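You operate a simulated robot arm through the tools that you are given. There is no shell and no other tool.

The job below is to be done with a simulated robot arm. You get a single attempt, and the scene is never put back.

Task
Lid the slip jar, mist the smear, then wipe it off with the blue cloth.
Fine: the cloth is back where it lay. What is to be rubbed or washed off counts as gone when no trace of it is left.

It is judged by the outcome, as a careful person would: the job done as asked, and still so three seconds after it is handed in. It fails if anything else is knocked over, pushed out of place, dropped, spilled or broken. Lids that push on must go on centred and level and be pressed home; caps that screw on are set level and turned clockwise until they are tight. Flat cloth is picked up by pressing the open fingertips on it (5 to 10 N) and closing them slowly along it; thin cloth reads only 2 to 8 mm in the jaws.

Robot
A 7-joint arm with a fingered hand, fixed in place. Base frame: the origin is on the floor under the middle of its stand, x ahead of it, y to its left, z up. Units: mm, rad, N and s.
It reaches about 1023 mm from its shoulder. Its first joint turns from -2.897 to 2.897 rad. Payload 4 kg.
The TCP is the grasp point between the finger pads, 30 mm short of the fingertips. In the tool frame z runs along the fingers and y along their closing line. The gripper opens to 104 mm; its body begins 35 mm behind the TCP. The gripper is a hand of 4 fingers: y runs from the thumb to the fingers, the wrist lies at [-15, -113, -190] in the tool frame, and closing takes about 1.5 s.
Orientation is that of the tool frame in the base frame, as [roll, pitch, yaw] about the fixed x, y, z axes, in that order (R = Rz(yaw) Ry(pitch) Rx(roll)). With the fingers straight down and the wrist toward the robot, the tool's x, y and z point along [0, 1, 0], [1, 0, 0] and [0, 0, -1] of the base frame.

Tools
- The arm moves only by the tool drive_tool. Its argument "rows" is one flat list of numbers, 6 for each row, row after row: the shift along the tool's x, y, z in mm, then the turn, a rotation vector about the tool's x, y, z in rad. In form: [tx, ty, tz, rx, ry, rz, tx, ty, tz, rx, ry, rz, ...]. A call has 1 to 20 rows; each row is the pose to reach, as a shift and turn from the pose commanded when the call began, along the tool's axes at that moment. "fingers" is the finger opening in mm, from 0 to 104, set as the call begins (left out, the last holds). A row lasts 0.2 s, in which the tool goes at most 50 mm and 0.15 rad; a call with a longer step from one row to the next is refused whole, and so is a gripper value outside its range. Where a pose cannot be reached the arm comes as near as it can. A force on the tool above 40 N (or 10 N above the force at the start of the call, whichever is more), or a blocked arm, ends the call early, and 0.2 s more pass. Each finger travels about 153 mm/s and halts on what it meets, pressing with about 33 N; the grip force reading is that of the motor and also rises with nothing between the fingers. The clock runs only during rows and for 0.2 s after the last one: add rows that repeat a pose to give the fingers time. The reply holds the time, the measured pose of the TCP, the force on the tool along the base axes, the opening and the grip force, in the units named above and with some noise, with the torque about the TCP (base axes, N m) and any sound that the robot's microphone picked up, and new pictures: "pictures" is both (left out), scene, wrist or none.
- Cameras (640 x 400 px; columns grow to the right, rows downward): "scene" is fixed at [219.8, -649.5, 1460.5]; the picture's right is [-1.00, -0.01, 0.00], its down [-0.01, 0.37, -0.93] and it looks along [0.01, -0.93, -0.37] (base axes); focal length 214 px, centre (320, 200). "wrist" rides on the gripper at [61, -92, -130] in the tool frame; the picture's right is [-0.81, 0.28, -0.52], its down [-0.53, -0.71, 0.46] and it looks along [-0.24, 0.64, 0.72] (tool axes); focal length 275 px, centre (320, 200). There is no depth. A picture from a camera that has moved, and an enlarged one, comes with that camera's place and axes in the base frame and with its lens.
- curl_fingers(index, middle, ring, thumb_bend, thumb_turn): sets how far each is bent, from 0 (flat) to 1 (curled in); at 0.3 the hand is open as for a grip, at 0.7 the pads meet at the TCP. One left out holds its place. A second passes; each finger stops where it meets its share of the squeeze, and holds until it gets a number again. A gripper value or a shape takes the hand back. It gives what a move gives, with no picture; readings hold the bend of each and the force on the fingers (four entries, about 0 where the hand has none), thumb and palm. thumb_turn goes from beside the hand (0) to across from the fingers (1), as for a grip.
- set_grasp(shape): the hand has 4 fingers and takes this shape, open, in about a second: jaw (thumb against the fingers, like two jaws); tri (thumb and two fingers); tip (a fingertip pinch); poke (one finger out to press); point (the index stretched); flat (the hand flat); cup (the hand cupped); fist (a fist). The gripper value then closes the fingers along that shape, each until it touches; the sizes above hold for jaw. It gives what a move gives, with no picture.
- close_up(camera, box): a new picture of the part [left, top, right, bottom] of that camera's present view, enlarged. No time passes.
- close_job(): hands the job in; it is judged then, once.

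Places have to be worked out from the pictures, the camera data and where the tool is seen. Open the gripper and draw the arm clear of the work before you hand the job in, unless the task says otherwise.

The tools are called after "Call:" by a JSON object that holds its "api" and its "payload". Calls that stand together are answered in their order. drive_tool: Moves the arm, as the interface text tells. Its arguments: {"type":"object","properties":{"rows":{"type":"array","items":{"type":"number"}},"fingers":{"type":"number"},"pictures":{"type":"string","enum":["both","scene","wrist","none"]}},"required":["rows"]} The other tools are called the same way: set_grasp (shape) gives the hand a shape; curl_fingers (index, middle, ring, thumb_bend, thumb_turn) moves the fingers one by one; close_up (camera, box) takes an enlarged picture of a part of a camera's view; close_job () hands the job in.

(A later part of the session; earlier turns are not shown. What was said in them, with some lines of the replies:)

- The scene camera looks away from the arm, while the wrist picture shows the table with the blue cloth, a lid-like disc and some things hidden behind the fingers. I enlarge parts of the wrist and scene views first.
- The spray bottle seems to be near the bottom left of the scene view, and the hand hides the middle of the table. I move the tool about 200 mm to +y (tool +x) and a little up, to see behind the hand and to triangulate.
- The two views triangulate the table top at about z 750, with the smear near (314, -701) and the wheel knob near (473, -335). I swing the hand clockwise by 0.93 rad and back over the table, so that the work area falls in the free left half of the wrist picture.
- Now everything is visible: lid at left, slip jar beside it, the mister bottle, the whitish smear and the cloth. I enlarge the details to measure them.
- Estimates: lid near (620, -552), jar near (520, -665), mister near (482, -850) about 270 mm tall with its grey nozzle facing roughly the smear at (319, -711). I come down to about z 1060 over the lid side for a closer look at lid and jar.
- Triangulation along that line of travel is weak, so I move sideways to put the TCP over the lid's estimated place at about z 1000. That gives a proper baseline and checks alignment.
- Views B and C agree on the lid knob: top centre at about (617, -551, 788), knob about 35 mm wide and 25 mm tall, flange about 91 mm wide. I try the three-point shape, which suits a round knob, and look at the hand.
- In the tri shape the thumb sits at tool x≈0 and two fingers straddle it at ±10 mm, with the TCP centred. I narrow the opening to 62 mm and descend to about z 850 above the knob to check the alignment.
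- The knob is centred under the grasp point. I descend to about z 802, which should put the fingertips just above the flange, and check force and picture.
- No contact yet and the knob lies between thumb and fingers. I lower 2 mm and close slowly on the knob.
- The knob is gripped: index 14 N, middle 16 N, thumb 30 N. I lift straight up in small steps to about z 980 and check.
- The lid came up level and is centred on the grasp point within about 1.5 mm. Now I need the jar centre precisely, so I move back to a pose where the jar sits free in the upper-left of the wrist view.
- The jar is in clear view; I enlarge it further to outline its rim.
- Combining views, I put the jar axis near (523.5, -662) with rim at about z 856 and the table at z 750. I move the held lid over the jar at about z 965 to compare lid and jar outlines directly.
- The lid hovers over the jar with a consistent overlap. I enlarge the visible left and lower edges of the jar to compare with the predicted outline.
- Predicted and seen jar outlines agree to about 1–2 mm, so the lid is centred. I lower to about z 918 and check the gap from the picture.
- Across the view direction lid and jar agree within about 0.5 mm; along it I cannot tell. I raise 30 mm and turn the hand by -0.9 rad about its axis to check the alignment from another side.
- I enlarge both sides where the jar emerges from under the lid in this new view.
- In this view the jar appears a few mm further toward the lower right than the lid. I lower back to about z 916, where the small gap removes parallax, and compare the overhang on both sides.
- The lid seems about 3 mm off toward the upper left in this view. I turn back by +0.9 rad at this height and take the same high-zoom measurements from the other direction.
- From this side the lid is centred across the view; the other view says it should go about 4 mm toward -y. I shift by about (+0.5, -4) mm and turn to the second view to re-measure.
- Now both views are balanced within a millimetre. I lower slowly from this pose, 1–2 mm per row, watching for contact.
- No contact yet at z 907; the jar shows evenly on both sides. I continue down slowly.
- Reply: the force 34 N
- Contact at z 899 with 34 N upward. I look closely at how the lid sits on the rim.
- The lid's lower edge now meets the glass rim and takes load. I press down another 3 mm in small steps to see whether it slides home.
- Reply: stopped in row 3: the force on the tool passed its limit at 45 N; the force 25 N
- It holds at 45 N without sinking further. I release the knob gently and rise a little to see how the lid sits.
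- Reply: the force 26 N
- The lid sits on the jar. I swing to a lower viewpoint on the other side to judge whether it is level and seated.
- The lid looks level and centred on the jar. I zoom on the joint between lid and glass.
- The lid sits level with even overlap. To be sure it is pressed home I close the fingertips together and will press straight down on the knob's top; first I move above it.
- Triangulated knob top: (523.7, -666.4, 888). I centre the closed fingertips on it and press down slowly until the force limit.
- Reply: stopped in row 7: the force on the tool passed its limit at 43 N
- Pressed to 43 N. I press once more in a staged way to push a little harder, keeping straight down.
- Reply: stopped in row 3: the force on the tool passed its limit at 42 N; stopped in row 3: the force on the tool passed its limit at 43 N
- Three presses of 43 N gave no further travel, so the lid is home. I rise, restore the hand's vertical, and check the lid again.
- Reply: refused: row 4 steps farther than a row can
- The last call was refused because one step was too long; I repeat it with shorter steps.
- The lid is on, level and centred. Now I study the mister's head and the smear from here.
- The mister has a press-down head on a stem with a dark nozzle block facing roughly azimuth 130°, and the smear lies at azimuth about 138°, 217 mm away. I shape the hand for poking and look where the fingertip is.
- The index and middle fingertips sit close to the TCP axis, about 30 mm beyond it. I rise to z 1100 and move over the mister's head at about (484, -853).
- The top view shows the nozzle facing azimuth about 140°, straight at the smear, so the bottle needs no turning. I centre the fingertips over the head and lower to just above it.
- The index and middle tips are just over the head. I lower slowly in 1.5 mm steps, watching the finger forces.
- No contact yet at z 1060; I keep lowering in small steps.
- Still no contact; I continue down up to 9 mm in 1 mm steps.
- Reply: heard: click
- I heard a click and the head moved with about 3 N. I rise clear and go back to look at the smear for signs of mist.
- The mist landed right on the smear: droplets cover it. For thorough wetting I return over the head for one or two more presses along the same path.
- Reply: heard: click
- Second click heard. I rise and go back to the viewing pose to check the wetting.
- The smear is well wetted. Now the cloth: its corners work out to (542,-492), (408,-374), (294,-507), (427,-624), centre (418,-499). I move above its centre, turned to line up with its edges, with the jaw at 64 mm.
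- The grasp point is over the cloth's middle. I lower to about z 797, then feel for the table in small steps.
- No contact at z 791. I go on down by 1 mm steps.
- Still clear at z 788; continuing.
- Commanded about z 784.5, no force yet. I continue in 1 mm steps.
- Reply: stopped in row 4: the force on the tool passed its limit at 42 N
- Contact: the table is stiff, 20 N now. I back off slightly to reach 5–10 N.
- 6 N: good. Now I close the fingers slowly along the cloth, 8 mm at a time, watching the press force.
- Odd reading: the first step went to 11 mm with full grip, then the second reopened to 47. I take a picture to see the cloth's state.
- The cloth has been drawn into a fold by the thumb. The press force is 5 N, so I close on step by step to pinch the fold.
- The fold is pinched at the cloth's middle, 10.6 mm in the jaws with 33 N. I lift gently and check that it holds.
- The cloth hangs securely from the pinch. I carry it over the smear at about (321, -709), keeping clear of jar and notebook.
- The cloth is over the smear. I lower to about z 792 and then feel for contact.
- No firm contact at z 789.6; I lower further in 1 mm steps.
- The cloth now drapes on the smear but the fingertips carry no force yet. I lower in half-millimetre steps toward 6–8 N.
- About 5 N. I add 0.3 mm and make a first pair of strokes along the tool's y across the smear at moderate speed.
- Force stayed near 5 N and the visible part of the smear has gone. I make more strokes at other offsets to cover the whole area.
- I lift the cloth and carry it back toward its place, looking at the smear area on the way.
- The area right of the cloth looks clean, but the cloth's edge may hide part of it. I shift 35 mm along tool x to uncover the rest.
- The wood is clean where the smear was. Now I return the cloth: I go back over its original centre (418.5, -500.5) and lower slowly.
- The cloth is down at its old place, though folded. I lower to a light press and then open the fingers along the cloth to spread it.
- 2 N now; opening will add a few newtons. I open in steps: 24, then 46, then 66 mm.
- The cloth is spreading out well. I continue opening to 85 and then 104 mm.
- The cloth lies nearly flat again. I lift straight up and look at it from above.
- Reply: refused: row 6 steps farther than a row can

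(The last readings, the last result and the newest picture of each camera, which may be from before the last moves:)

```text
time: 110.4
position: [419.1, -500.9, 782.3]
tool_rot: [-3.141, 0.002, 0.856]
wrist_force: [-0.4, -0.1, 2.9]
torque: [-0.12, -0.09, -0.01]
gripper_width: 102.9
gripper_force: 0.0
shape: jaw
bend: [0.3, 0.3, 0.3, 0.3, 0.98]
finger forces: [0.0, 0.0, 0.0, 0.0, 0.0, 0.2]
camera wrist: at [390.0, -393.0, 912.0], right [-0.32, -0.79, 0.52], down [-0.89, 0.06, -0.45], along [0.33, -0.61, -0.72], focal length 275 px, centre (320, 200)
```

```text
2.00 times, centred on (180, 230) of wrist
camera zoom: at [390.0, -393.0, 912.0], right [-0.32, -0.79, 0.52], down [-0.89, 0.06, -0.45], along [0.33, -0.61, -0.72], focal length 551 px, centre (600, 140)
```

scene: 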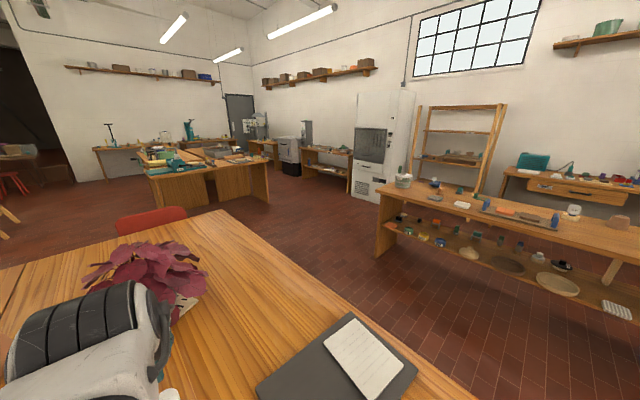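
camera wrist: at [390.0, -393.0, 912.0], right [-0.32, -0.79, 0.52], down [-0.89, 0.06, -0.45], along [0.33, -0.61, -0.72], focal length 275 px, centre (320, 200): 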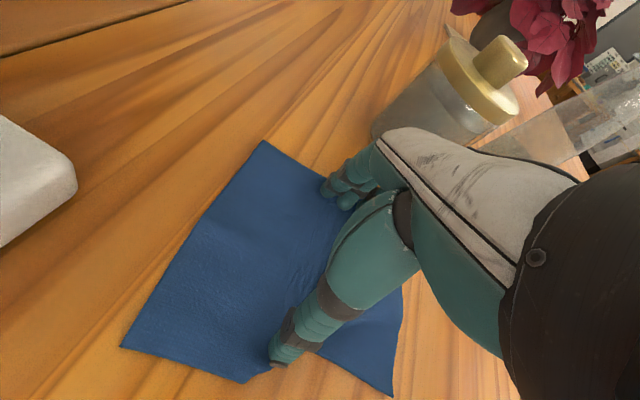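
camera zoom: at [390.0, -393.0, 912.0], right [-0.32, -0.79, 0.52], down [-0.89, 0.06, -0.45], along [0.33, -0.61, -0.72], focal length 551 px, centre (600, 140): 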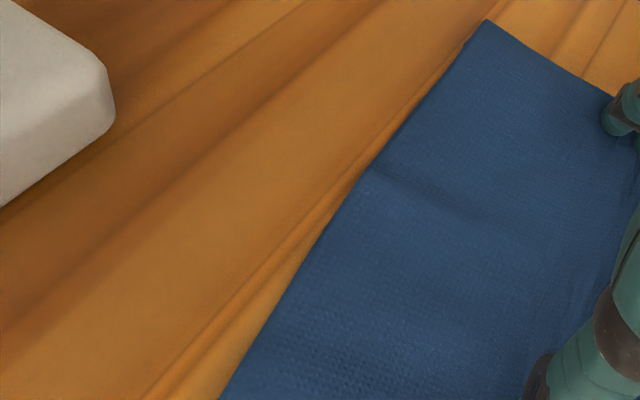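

One step was too long, so nothing moved; I repeat with shorter steps.

Call:
{"api": "drive_tool", "payload": {"rows": [0, 0, -5, 0, 0, 0, 0, 0, -20, 0, 0, 0, 0, 0, -60, 0, 0, 0, 0, 0, -100, 0, 0, 0, 0, 0, -140, 0, 0, 0, -25, -15, -170, 0, 0, 0, -50, -30, -200, 0, 0, 0, -80, -45, -225, 0, 0, 0, -105, -60, -250, 0, 0, 0, -130, -80, -270, 0, 0, 0, -130, -80, -270, 0, 0, 0, -130, -80, -270, 0, 0, 0], "pictures": "wrist"}}

Call:
{"api": "close_up", "payload": {"camera": "wrist", "box": [60, 110, 320, 310]}}

```text
time: 113.0
position: [274.0, -544.6, 1052.8]
tool_rot: [-3.14, 0.003, 0.856]
wrist_force: [-0.5, 0.4, -0.6]
torque: [0.03, 0.0, -0.01]
gripper_width: 103.9
gripper_force: 0.0
shape: jaw
bend: [0.3, 0.3, 0.3, 0.3, 0.98]
finger forces: [0.1, 0.0, 0.0, 0.0, 0.0, 0.0]
camera wrist: at [245.2, -437.5, 1182.1], right [-0.32, -0.79, 0.52], down [-0.89, 0.06, -0.45], along [0.33, -0.61, -0.72], focal length 275 px, centre (320, 200)
```

wrist: 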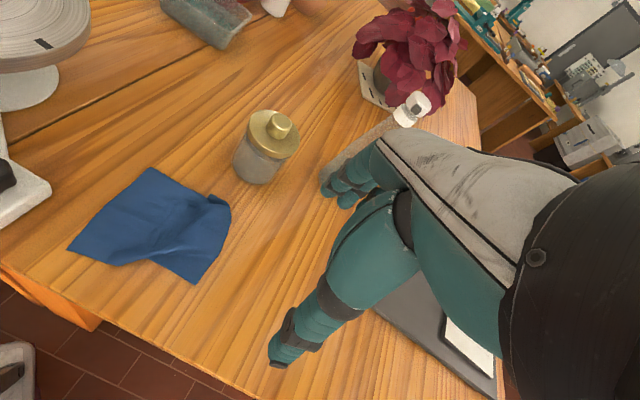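

```text
2.00 times, centred on (190, 210) of wrist
camera zoom: at [245.2, -437.5, 1182.1], right [-0.32, -0.79, 0.52], down [-0.89, 0.06, -0.45], along [0.33, -0.61, -0.72], focal length 551 px, centre (580, 180)
```

zoom: 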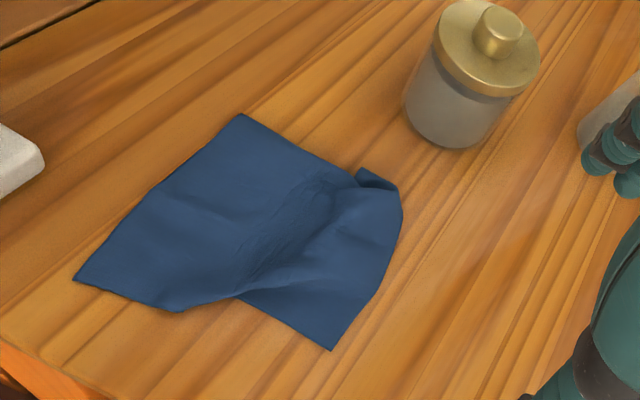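

The smear is gone and the cloth's centre is within about 5 mm of its old place, but it has a pleat: the corner near (327, -526) should be about 35 mm further out. I close the fingertips and go to press near that corner to draw the pleat out.

Call:
{"api": "drive_tool", "payload": {"rows": [14, 8, 40, 0, 0, 0, 28, 16, 80, 0, 0, 0, 42, 24, 120, 0, 0, 0, 56, 32, 160, 0, 0, 0, 70, 40, 200, 0, 0, 0, 84, 47, 238, 0, 0, 0, 84, 47, 238, 0, 0, 0, 84, 47, 238, 0, 0, 0], "fingers": 0, "pictures": "wrist"}}

Call:
{"api": "close_up", "payload": {"camera": "wrist", "box": [140, 100, 400, 360]}}

```text
time: 114.8
position: [364.1, -513.3, 812.7]
tool_rot: [3.14, 0.003, 0.857]
wrist_force: [-0.2, 0.6, 0.6]
torque: [-0.04, -0.02, -0.04]
gripper_width: 0.0
gripper_force: 32.8
shape: jaw
bend: [0.7, 0.7, 0.7, 0.46, 1.0]
finger forces: [0.0, 0.0, 0.0, 0.0, 0.0, 0.0]
camera wrist: at [336.0, -404.9, 943.3], right [-0.32, -0.79, 0.52], down [-0.89, 0.06, -0.45], along [0.33, -0.61, -0.72], focal length 275 px, centre (320, 200)
```

wrist: 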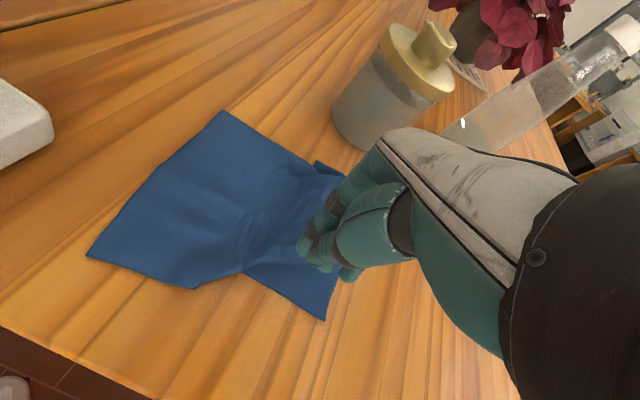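

```text
1.54 times, centred on (270, 230) of wrist
camera zoom: at [336.0, -404.9, 943.3], right [-0.32, -0.79, 0.52], down [-0.89, 0.06, -0.45], along [0.33, -0.61, -0.72], focal length 424 px, centre (397, 154)
```

zoom: 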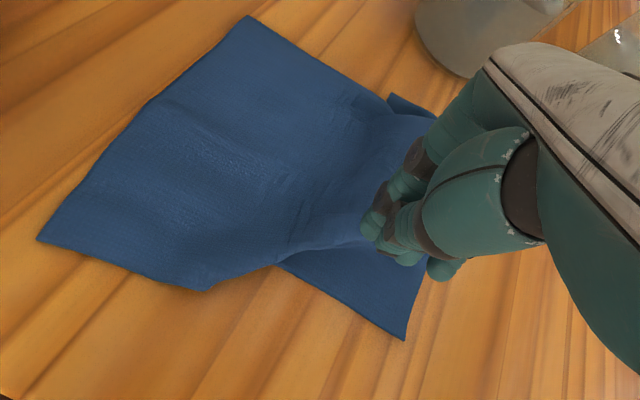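

The fingertips are above the right part of the cloth near that corner. I lower to a light press.

Call:
{"api": "drive_tool", "payload": {"rows": [0, 0, 10, 0, 0, 0, 0, 0, 20, 0, 0, 0, 0, 0, 27, 0, 0, 0, 0, 0, 30, 0, 0, 0, 0, 0, 31.5, 0, 0, 0, 0, 0, 31.5, 0, 0, 0], "pictures": "none"}}

```text
time: 116.2
position: [363.0, -514.1, 781.6]
tool_rot: [-3.14, 0.004, 0.857]
wrist_force: [0.7, 0.2, 0.5]
torque: [0.01, 0.02, 0.0]
gripper_width: 0.0
gripper_force: 33.4
shape: jaw
bend: [0.7, 0.7, 0.7, 0.46, 1.0]
finger forces: [0.0, 0.0, 0.0, 0.0, 0.1, 0.0]
```

Call:
{"api": "drive_tool", "payload": {"rows": [0, 0, 0.5, 0, 0, 0, 0, 0, 1, 0, 0, 0, 0, 0, 1.5, 0, 0, 0, 0, 0, 1.5, 0, 0, 0], "pictures": "none"}}

```text
time: 117.2
position: [364.5, -513.5, 781.6]
tool_rot: [3.139, 0.003, 0.857]
wrist_force: [3.1, 0.2, 17.5]
torque: [0.01, -0.16, 0.05]
gripper_width: 0.0
gripper_force: 32.3
shape: jaw
bend: [0.7, 0.7, 0.7, 0.46, 1.0]
finger forces: [0.1, 0.0, 0.1, 0.0, 0.0, 0.0]
```

17 N is a little much; I ease off 0.8 mm and drag slowly outward by about 36 mm toward the old corner.

Call:
{"api": "drive_tool", "payload": {"rows": [0, 0, -0.8, 0, 0, 0, -1, -5, -0.8, 0, 0, 0, -2, -10, -0.8, 0, 0, 0, -3, -15, -0.8, 0, 0, 0, -4, -20, -0.8, 0, 0, 0, -5, -25, -0.8, 0, 0, 0, -6, -30, -0.8, 0, 0, 0, -7, -36, -0.8, 0, 0, 0, -7, -36, -0.8, 0, 0, 0], "pictures": "wrist"}}

Call:
{"api": "close_up", "payload": {"camera": "wrist", "box": [140, 60, 400, 360]}}

```text
time: 119.2
position: [331.0, -495.5, 780.8]
tool_rot: [-3.141, 0.003, 0.856]
wrist_force: [0.3, 0.0, 2.3]
torque: [-0.01, -0.05, 0.0]
gripper_width: 0.0
gripper_force: 33.3
shape: jaw
bend: [0.7, 0.7, 0.7, 0.46, 1.0]
finger forces: [0.1, 0.0, 0.0, 0.0, 0.0, 0.0]
camera wrist: at [303.1, -387.3, 911.9], right [-0.32, -0.79, 0.52], down [-0.89, 0.06, -0.45], along [0.33, -0.61, -0.72], focal length 275 px, centre (320, 200)
```

wrist: 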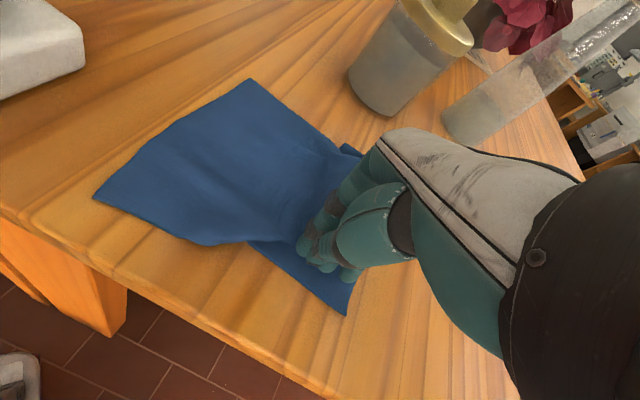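

```text
1.33 times, centred on (270, 210) of wrist
camera zoom: at [303.1, -387.3, 911.9], right [-0.32, -0.79, 0.52], down [-0.89, 0.06, -0.45], along [0.33, -0.61, -0.72], focal length 367 px, centre (387, 187)
```

zoom: 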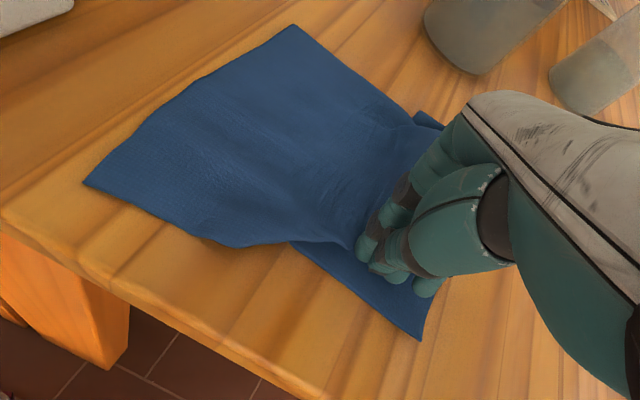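

The corner is now at (291, -508), its old place, though the whole cloth moved a bit too. I lift and measure all corners again.

Call:
{"api": "drive_tool", "payload": {"rows": [0, 0, -10, 0, 0, 0, 0, 0, -50, 0, 0, 0, 0, 0, -95, 0, 0, 0, 0, 0, -140, 0, 0, 0, -20, -15, -180, 0, 0, 0, -40, -30, -220, 0, 0, 0, -60, -40, -260, 0, 0, 0, -60, -40, -260, 0, 0, 0, -60, -40, -260, 0, 0, 0], "pictures": "wrist"}}

Call:
{"api": "close_up", "payload": {"camera": "wrist", "box": [60, 80, 320, 280]}}

```text
time: 121.2
position: [262.6, -513.0, 1041.9]
tool_rot: [-3.141, 0.002, 0.856]
wrist_force: [0.5, 0.0, -0.1]
torque: [-0.02, -0.01, 0.0]
gripper_width: 0.2
gripper_force: 32.8
shape: jaw
bend: [0.7, 0.7, 0.7, 0.46, 1.0]
finger forces: [0.1, 0.0, 0.0, 0.1, 0.1, 0.0]
camera wrist: at [234.2, -405.6, 1172.5], right [-0.32, -0.79, 0.52], down [-0.89, 0.06, -0.45], along [0.33, -0.61, -0.72], focal length 275 px, centre (320, 200)
```

wrist: 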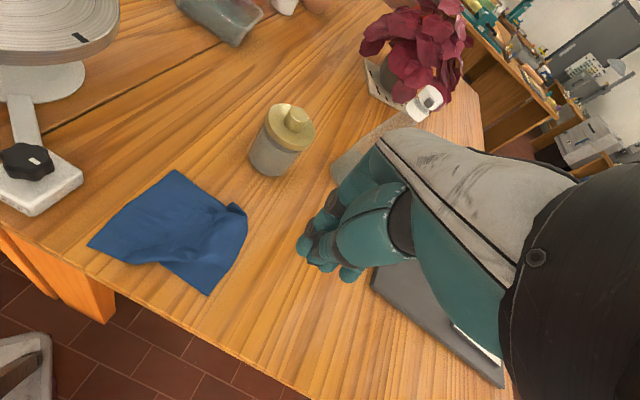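

```text
2.00 times, centred on (190, 180) of wrist
camera zoom: at [234.2, -405.6, 1172.5], right [-0.32, -0.79, 0.52], down [-0.89, 0.06, -0.45], along [0.33, -0.61, -0.72], focal length 551 px, centre (580, 240)
```

zoom: 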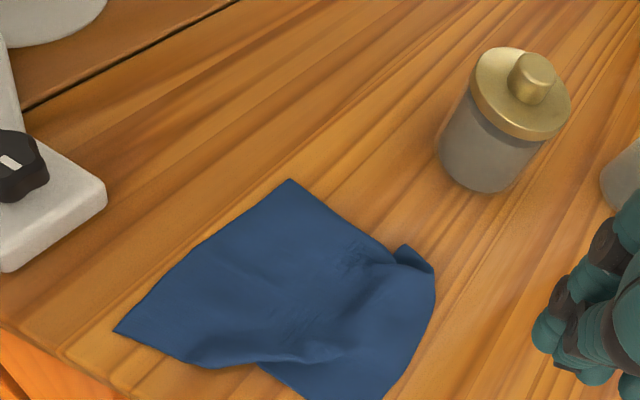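

The pleat remains and the centre is now 18 mm off toward -x. I press on the larger left piece near (437, -453) and draw it back by about 30 mm toward +x, which should open the pleat and recentre the cloth.

Call:
{"api": "drive_tool", "payload": {"rows": [24, 13, 32, 0, 0, 0, 48, 26, 64, 0, 0, 0, 72, 40, 97, 0, 0, 0, 96, 53, 130, 0, 0, 0, 120, 66, 162, 0, 0, 0, 144, 79, 195, 0, 0, 0, 167, 92, 227, 0, 0, 0, 167, 92, 227, 0, 0, 0, 167, 92, 250, 0, 0, 0, 167, 92, 256, 0, 0, 0, 167, 92, 258.5, 0, 0, 0, 167, 92, 258.5, 0, 0, 0], "pictures": "wrist"}}

```text
time: 123.8
position: [443.3, -455.6, 783.6]
tool_rot: [3.141, 0.002, 0.856]
wrist_force: [0.2, -0.3, -0.5]
torque: [-0.01, -0.02, 0.01]
gripper_width: 0.0
gripper_force: 33.0
shape: jaw
bend: [0.7, 0.7, 0.7, 0.46, 1.0]
finger forces: [0.1, 0.0, 0.1, 0.0, 0.0, 0.0]
out of reach, approached as far as the arm can: row 5, 6, 7, 8, 9, 10, 11, 12
camera wrist: at [415.0, -348.1, 914.1], right [-0.32, -0.79, 0.52], down [-0.89, 0.06, -0.45], along [0.33, -0.61, -0.72], focal length 275 px, centre (320, 200)
```

wrist: 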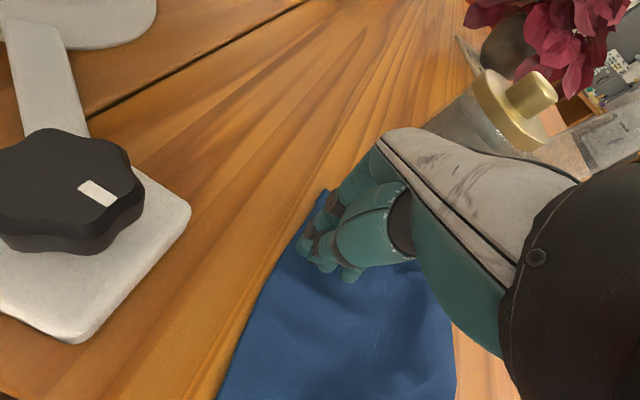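

That pose is just at the arm's limit (it stopped about 8 mm short), which is still fine for pressing. I lower gently to make contact.

Call:
{"api": "drive_tool", "payload": {"rows": [0, 0, 1, 0, 0, 0, 0, 0, 2, 0, 0, 0, 0, 0, 2, 0, 0, 0], "pictures": "none"}}

```text
time: 124.6
position: [442.8, -456.1, 782.2]
tool_rot: [-3.141, 0.002, 0.859]
wrist_force: [-0.4, 0.7, -0.5]
torque: [-0.02, -0.02, -0.02]
gripper_width: 0.0
gripper_force: 32.6
shape: jaw
bend: [0.7, 0.7, 0.7, 0.46, 1.0]
finger forces: [0.0, 0.0, 0.1, 0.0, 0.0, 0.0]
```

Call:
{"api": "drive_tool", "payload": {"rows": [0, 0, 0.5, 0, 0, 0, 0, 0, 1, 0, 0, 0, 0, 0, 1, 0, 0, 0], "pictures": "none"}}

```text
time: 125.4
position: [443.8, -456.5, 781.4]
tool_rot: [3.139, 0.004, 0.857]
wrist_force: [2.0, -0.1, 7.3]
torque: [-0.01, -0.06, -0.03]
gripper_width: 0.2
gripper_force: 32.8
shape: jaw
bend: [0.7, 0.7, 0.7, 0.46, 1.0]
finger forces: [0.0, 0.0, 0.0, 0.0, 0.0, 0.0]
```

7 N. I drag slowly by about (+32, -3) mm.

Call:
{"api": "drive_tool", "payload": {"rows": [3, 4, 0, 0, 0, 0, 6, 8, 0, 0, 0, 0, 9, 12, 0, 0, 0, 0, 12, 16, 0, 0, 0, 0, 15, 20, 0, 0, 0, 0, 17, 23, 0, 0, 0, 0, 18.7, 26, 0, 0, 0, 0, 18.7, 26, 0, 0, 0, 0], "pictures": "wrist"}}

```text
time: 127.2
position: [474.8, -459.1, 781.6]
tool_rot: [-3.141, 0.004, 0.858]
wrist_force: [-0.5, -1.1, 3.2]
torque: [-0.06, 0.03, -0.01]
gripper_width: 0.0
gripper_force: 32.1
shape: jaw
bend: [0.7, 0.7, 0.7, 0.46, 1.0]
finger forces: [0.1, 0.0, 0.1, 0.0, 0.0, 0.0]
camera wrist: at [446.8, -351.2, 911.6], right [-0.32, -0.79, 0.52], down [-0.89, 0.06, -0.45], along [0.33, -0.61, -0.72], focal length 275 px, centre (320, 200)
```

wrist: 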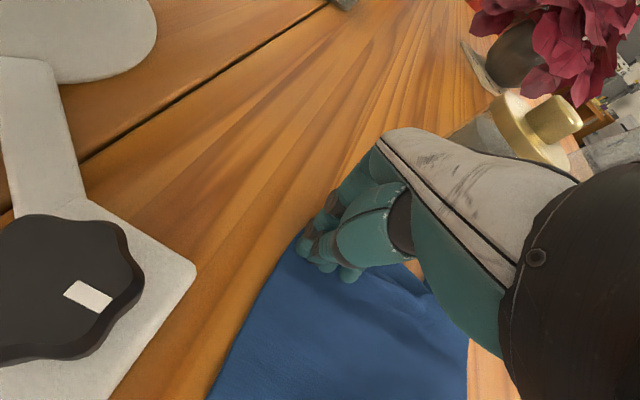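

I lift straight up and return to the viewing pose to measure again.

Call:
{"api": "drive_tool", "payload": {"rows": [0, 0, -10, 0, 0, 0, 0, 0, -45, 0, 0, 0, 0, 0, -85, 0, 0, 0, -15, -10, -125, 0, 0, 0, -45, -30, -155, 0, 0, 0, -75, -50, -185, 0, 0, 0, -105, -70, -210, 0, 0, 0, -135, -90, -235, 0, 0, 0, -160, -110, -255, 0, 0, 0, -180, -125, -260, 0, 0, 0, -180, -125, -260, 0, 0, 0, -180, -125, -260, 0, 0, 0], "pictures": "wrist"}}

Call:
{"api": "close_up", "payload": {"camera": "wrist", "box": [60, 100, 320, 300]}}

```text
time: 129.8
position: [263.9, -512.7, 1041.6]
tool_rot: [-3.141, 0.004, 0.856]
wrist_force: [0.3, 0.1, 0.5]
torque: [-0.01, 0.01, 0.02]
gripper_width: 0.3
gripper_force: 32.9
shape: jaw
bend: [0.7, 0.7, 0.7, 0.46, 1.0]
finger forces: [0.0, 0.0, 0.0, 0.0, 0.1, 0.1]
camera wrist: at [235.4, -404.8, 1171.7], right [-0.32, -0.79, 0.52], down [-0.89, 0.06, -0.45], along [0.33, -0.61, -0.72], focal length 275 px, centre (320, 200)
```

wrist: 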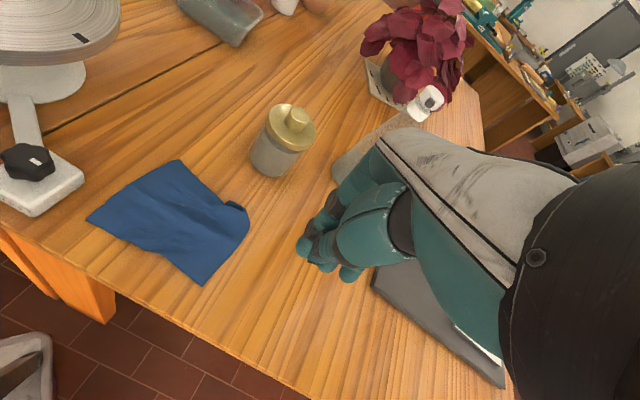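

```text
2.00 times, centred on (190, 200) of wrist
camera zoom: at [235.4, -404.8, 1171.7], right [-0.32, -0.79, 0.52], down [-0.89, 0.06, -0.45], along [0.33, -0.61, -0.72], focal length 551 px, centre (580, 200)
```

zoom: 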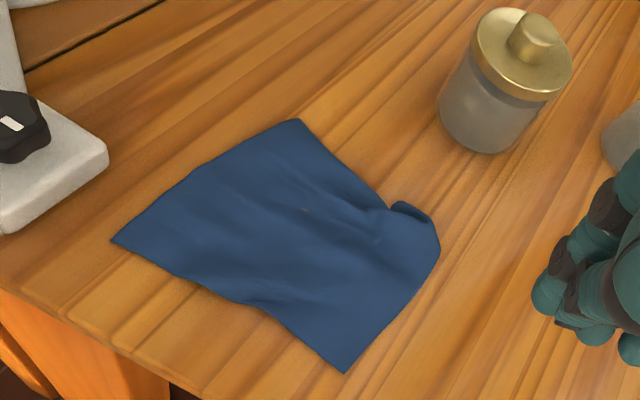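

Now the cloth lies almost flat, centred within about 7 mm of its old place. I open the hand and withdraw high to the overview pose for a final check of everything.

Call:
{"api": "drive_tool", "payload": {"rows": [-11, -9, -37, 0, 0, 0.03, -22, -19, -75, 0, 0, 0.06, -33, -28, -112, 0, 0, 0.09, -44, -37, -149, 0, 0, 0.12, -55, -47, -186, 0, 0, 0.15, -66, -56, -224, 0, 0, 0.18, -77, -66, -261, 0, 0, 0.2, -87, -75, -298, 0, 0, 0.216, -87, -75, -298, 0, 0, 0.216, -87, -75, -298, 0, 0, 0.216], "fingers": 104, "pictures": "both"}}

Call:
{"api": "close_up", "payload": {"camera": "wrist", "box": [40, 120, 300, 300]}}

Call:
{"api": "close_up", "payload": {"camera": "wrist", "box": [170, 200, 270, 280]}}

```text
time: 132.0
position: [149.2, -529.1, 1340.5]
tool_rot: [3.139, 0.005, 0.64]
wrist_force: [0.5, 0.6, 0.0]
torque: [-0.03, 0.0, 0.0]
gripper_width: 103.8
gripper_force: 0.0
shape: jaw
bend: [0.3, 0.3, 0.3, 0.3, 0.98]
finger forces: [0.1, 0.0, 0.0, 0.0, 0.0, 0.1]
camera wrist: at [144.7, -417.2, 1470.5], right [-0.48, -0.7, 0.52], down [-0.85, 0.25, -0.45], along [0.19, -0.66, -0.72], focal length 275 px, centre (320, 200)
```

scene: 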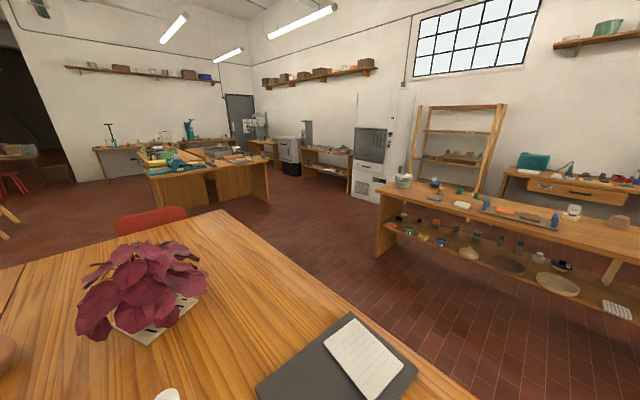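
wrist: 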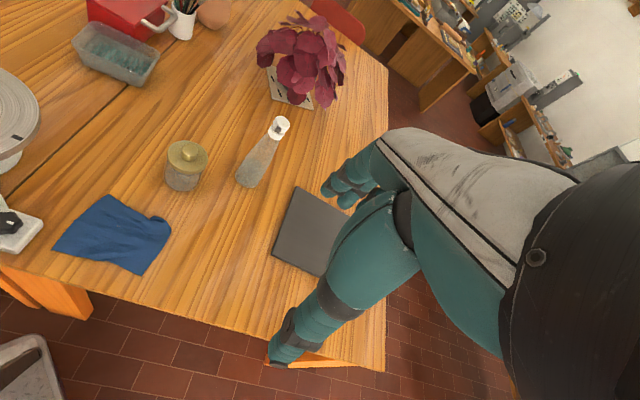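

```text
2.22 times, centred on (170, 210) of wrist
camera zoom: at [144.7, -417.2, 1470.5], right [-0.48, -0.7, 0.52], down [-0.85, 0.25, -0.45], along [0.19, -0.66, -0.72], focal length 612 px, centre (653, 178)
```

zoom: 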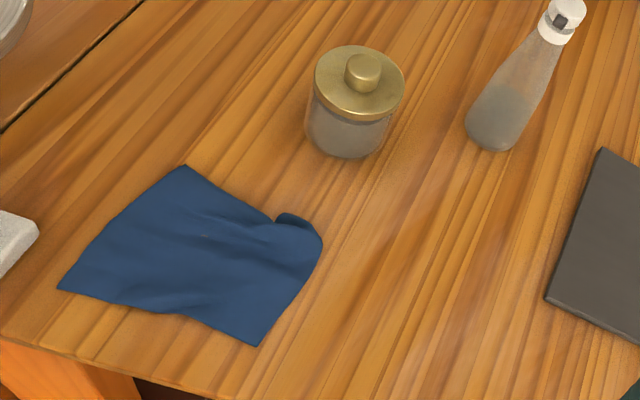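

```text
5.00 times, centred on (220, 240) of wrist
camera zoom: at [144.7, -417.2, 1470.5], right [-0.48, -0.7, 0.52], down [-0.85, 0.25, -0.45], along [0.19, -0.66, -0.72], focal length 1376 px, centre (820, 0)
```

zoom: 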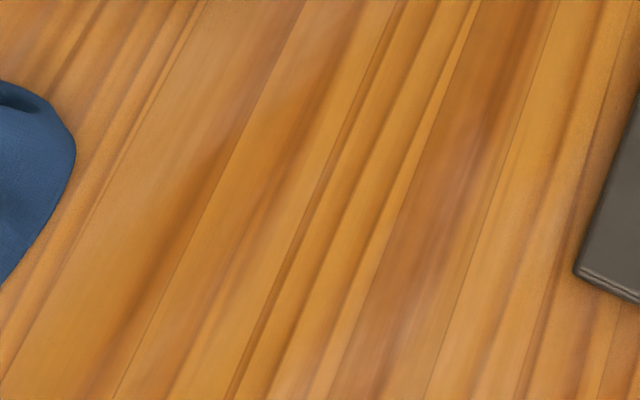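

The table is clean, the mister and notebook are in place, and the cloth is back. I make one last close check of the lid and the cloth.

Call:
{"api": "close_up", "payload": {"camera": "wrist", "box": [150, 130, 220, 200]}}

Call:
{"api": "close_up", "payload": {"camera": "wrist", "box": [45, 180, 185, 285]}}

```text
5.71 times, centred on (185, 165) of wrist
camera zoom: at [144.7, -417.2, 1470.5], right [-0.48, -0.7, 0.52], down [-0.85, 0.25, -0.45], along [0.19, -0.66, -0.72], focal length 1573 px, centre (1091, 400)
```

zoom: 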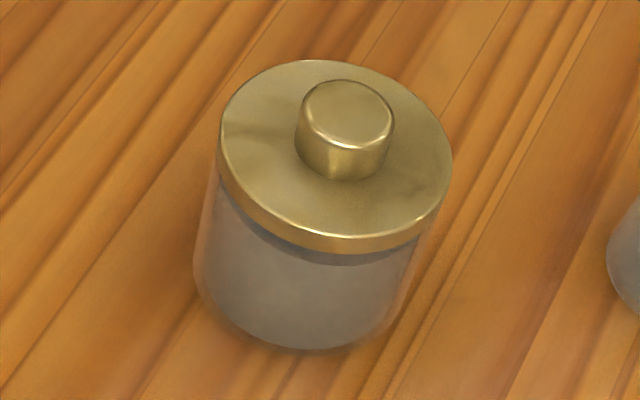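

```text
3.81 times, centred on (115, 232) of wrist
camera zoom: at [144.7, -417.2, 1470.5], right [-0.48, -0.7, 0.52], down [-0.85, 0.25, -0.45], along [0.19, -0.66, -0.72], focal length 1049 px, centre (1101, 76)
```

zoom: 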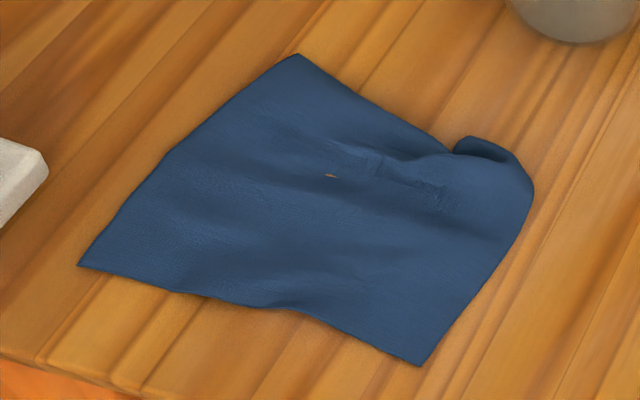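

The lid sits level and centred on the jar and the smear has left no trace. The cloth lies spread at its old spot; one corner is still folded under. The arm is clear with the hand open, so I hand the job in.

Call:
{"api": "close_job", "payload": {}}

```text
The job is handed in.
```

I handed the job in with all three steps done. I don't have the judge's result.

- **Lid:** It sits level and centred on the slip jar. I pressed down on the knob three times at about 43 N and it did not move further. I heard no click, so I'm taking that as pressed home.
- **Mist:** I pressed the mister twice and heard a click each time. The droplets landed on the smear.
- **Wipe:** I rubbed the smear with the blue cloth. The last close-up shows clean wood with no trace of it.
- **Cloth:** It is back with its centre about 7 mm from where it started. It is not as flat as it was: one corner is folded under and the other three are about 20 mm from where they lay.

Nothing else was knocked or moved in the final pictures. The mister still stands where it was, and the hand is open and clear of the table.
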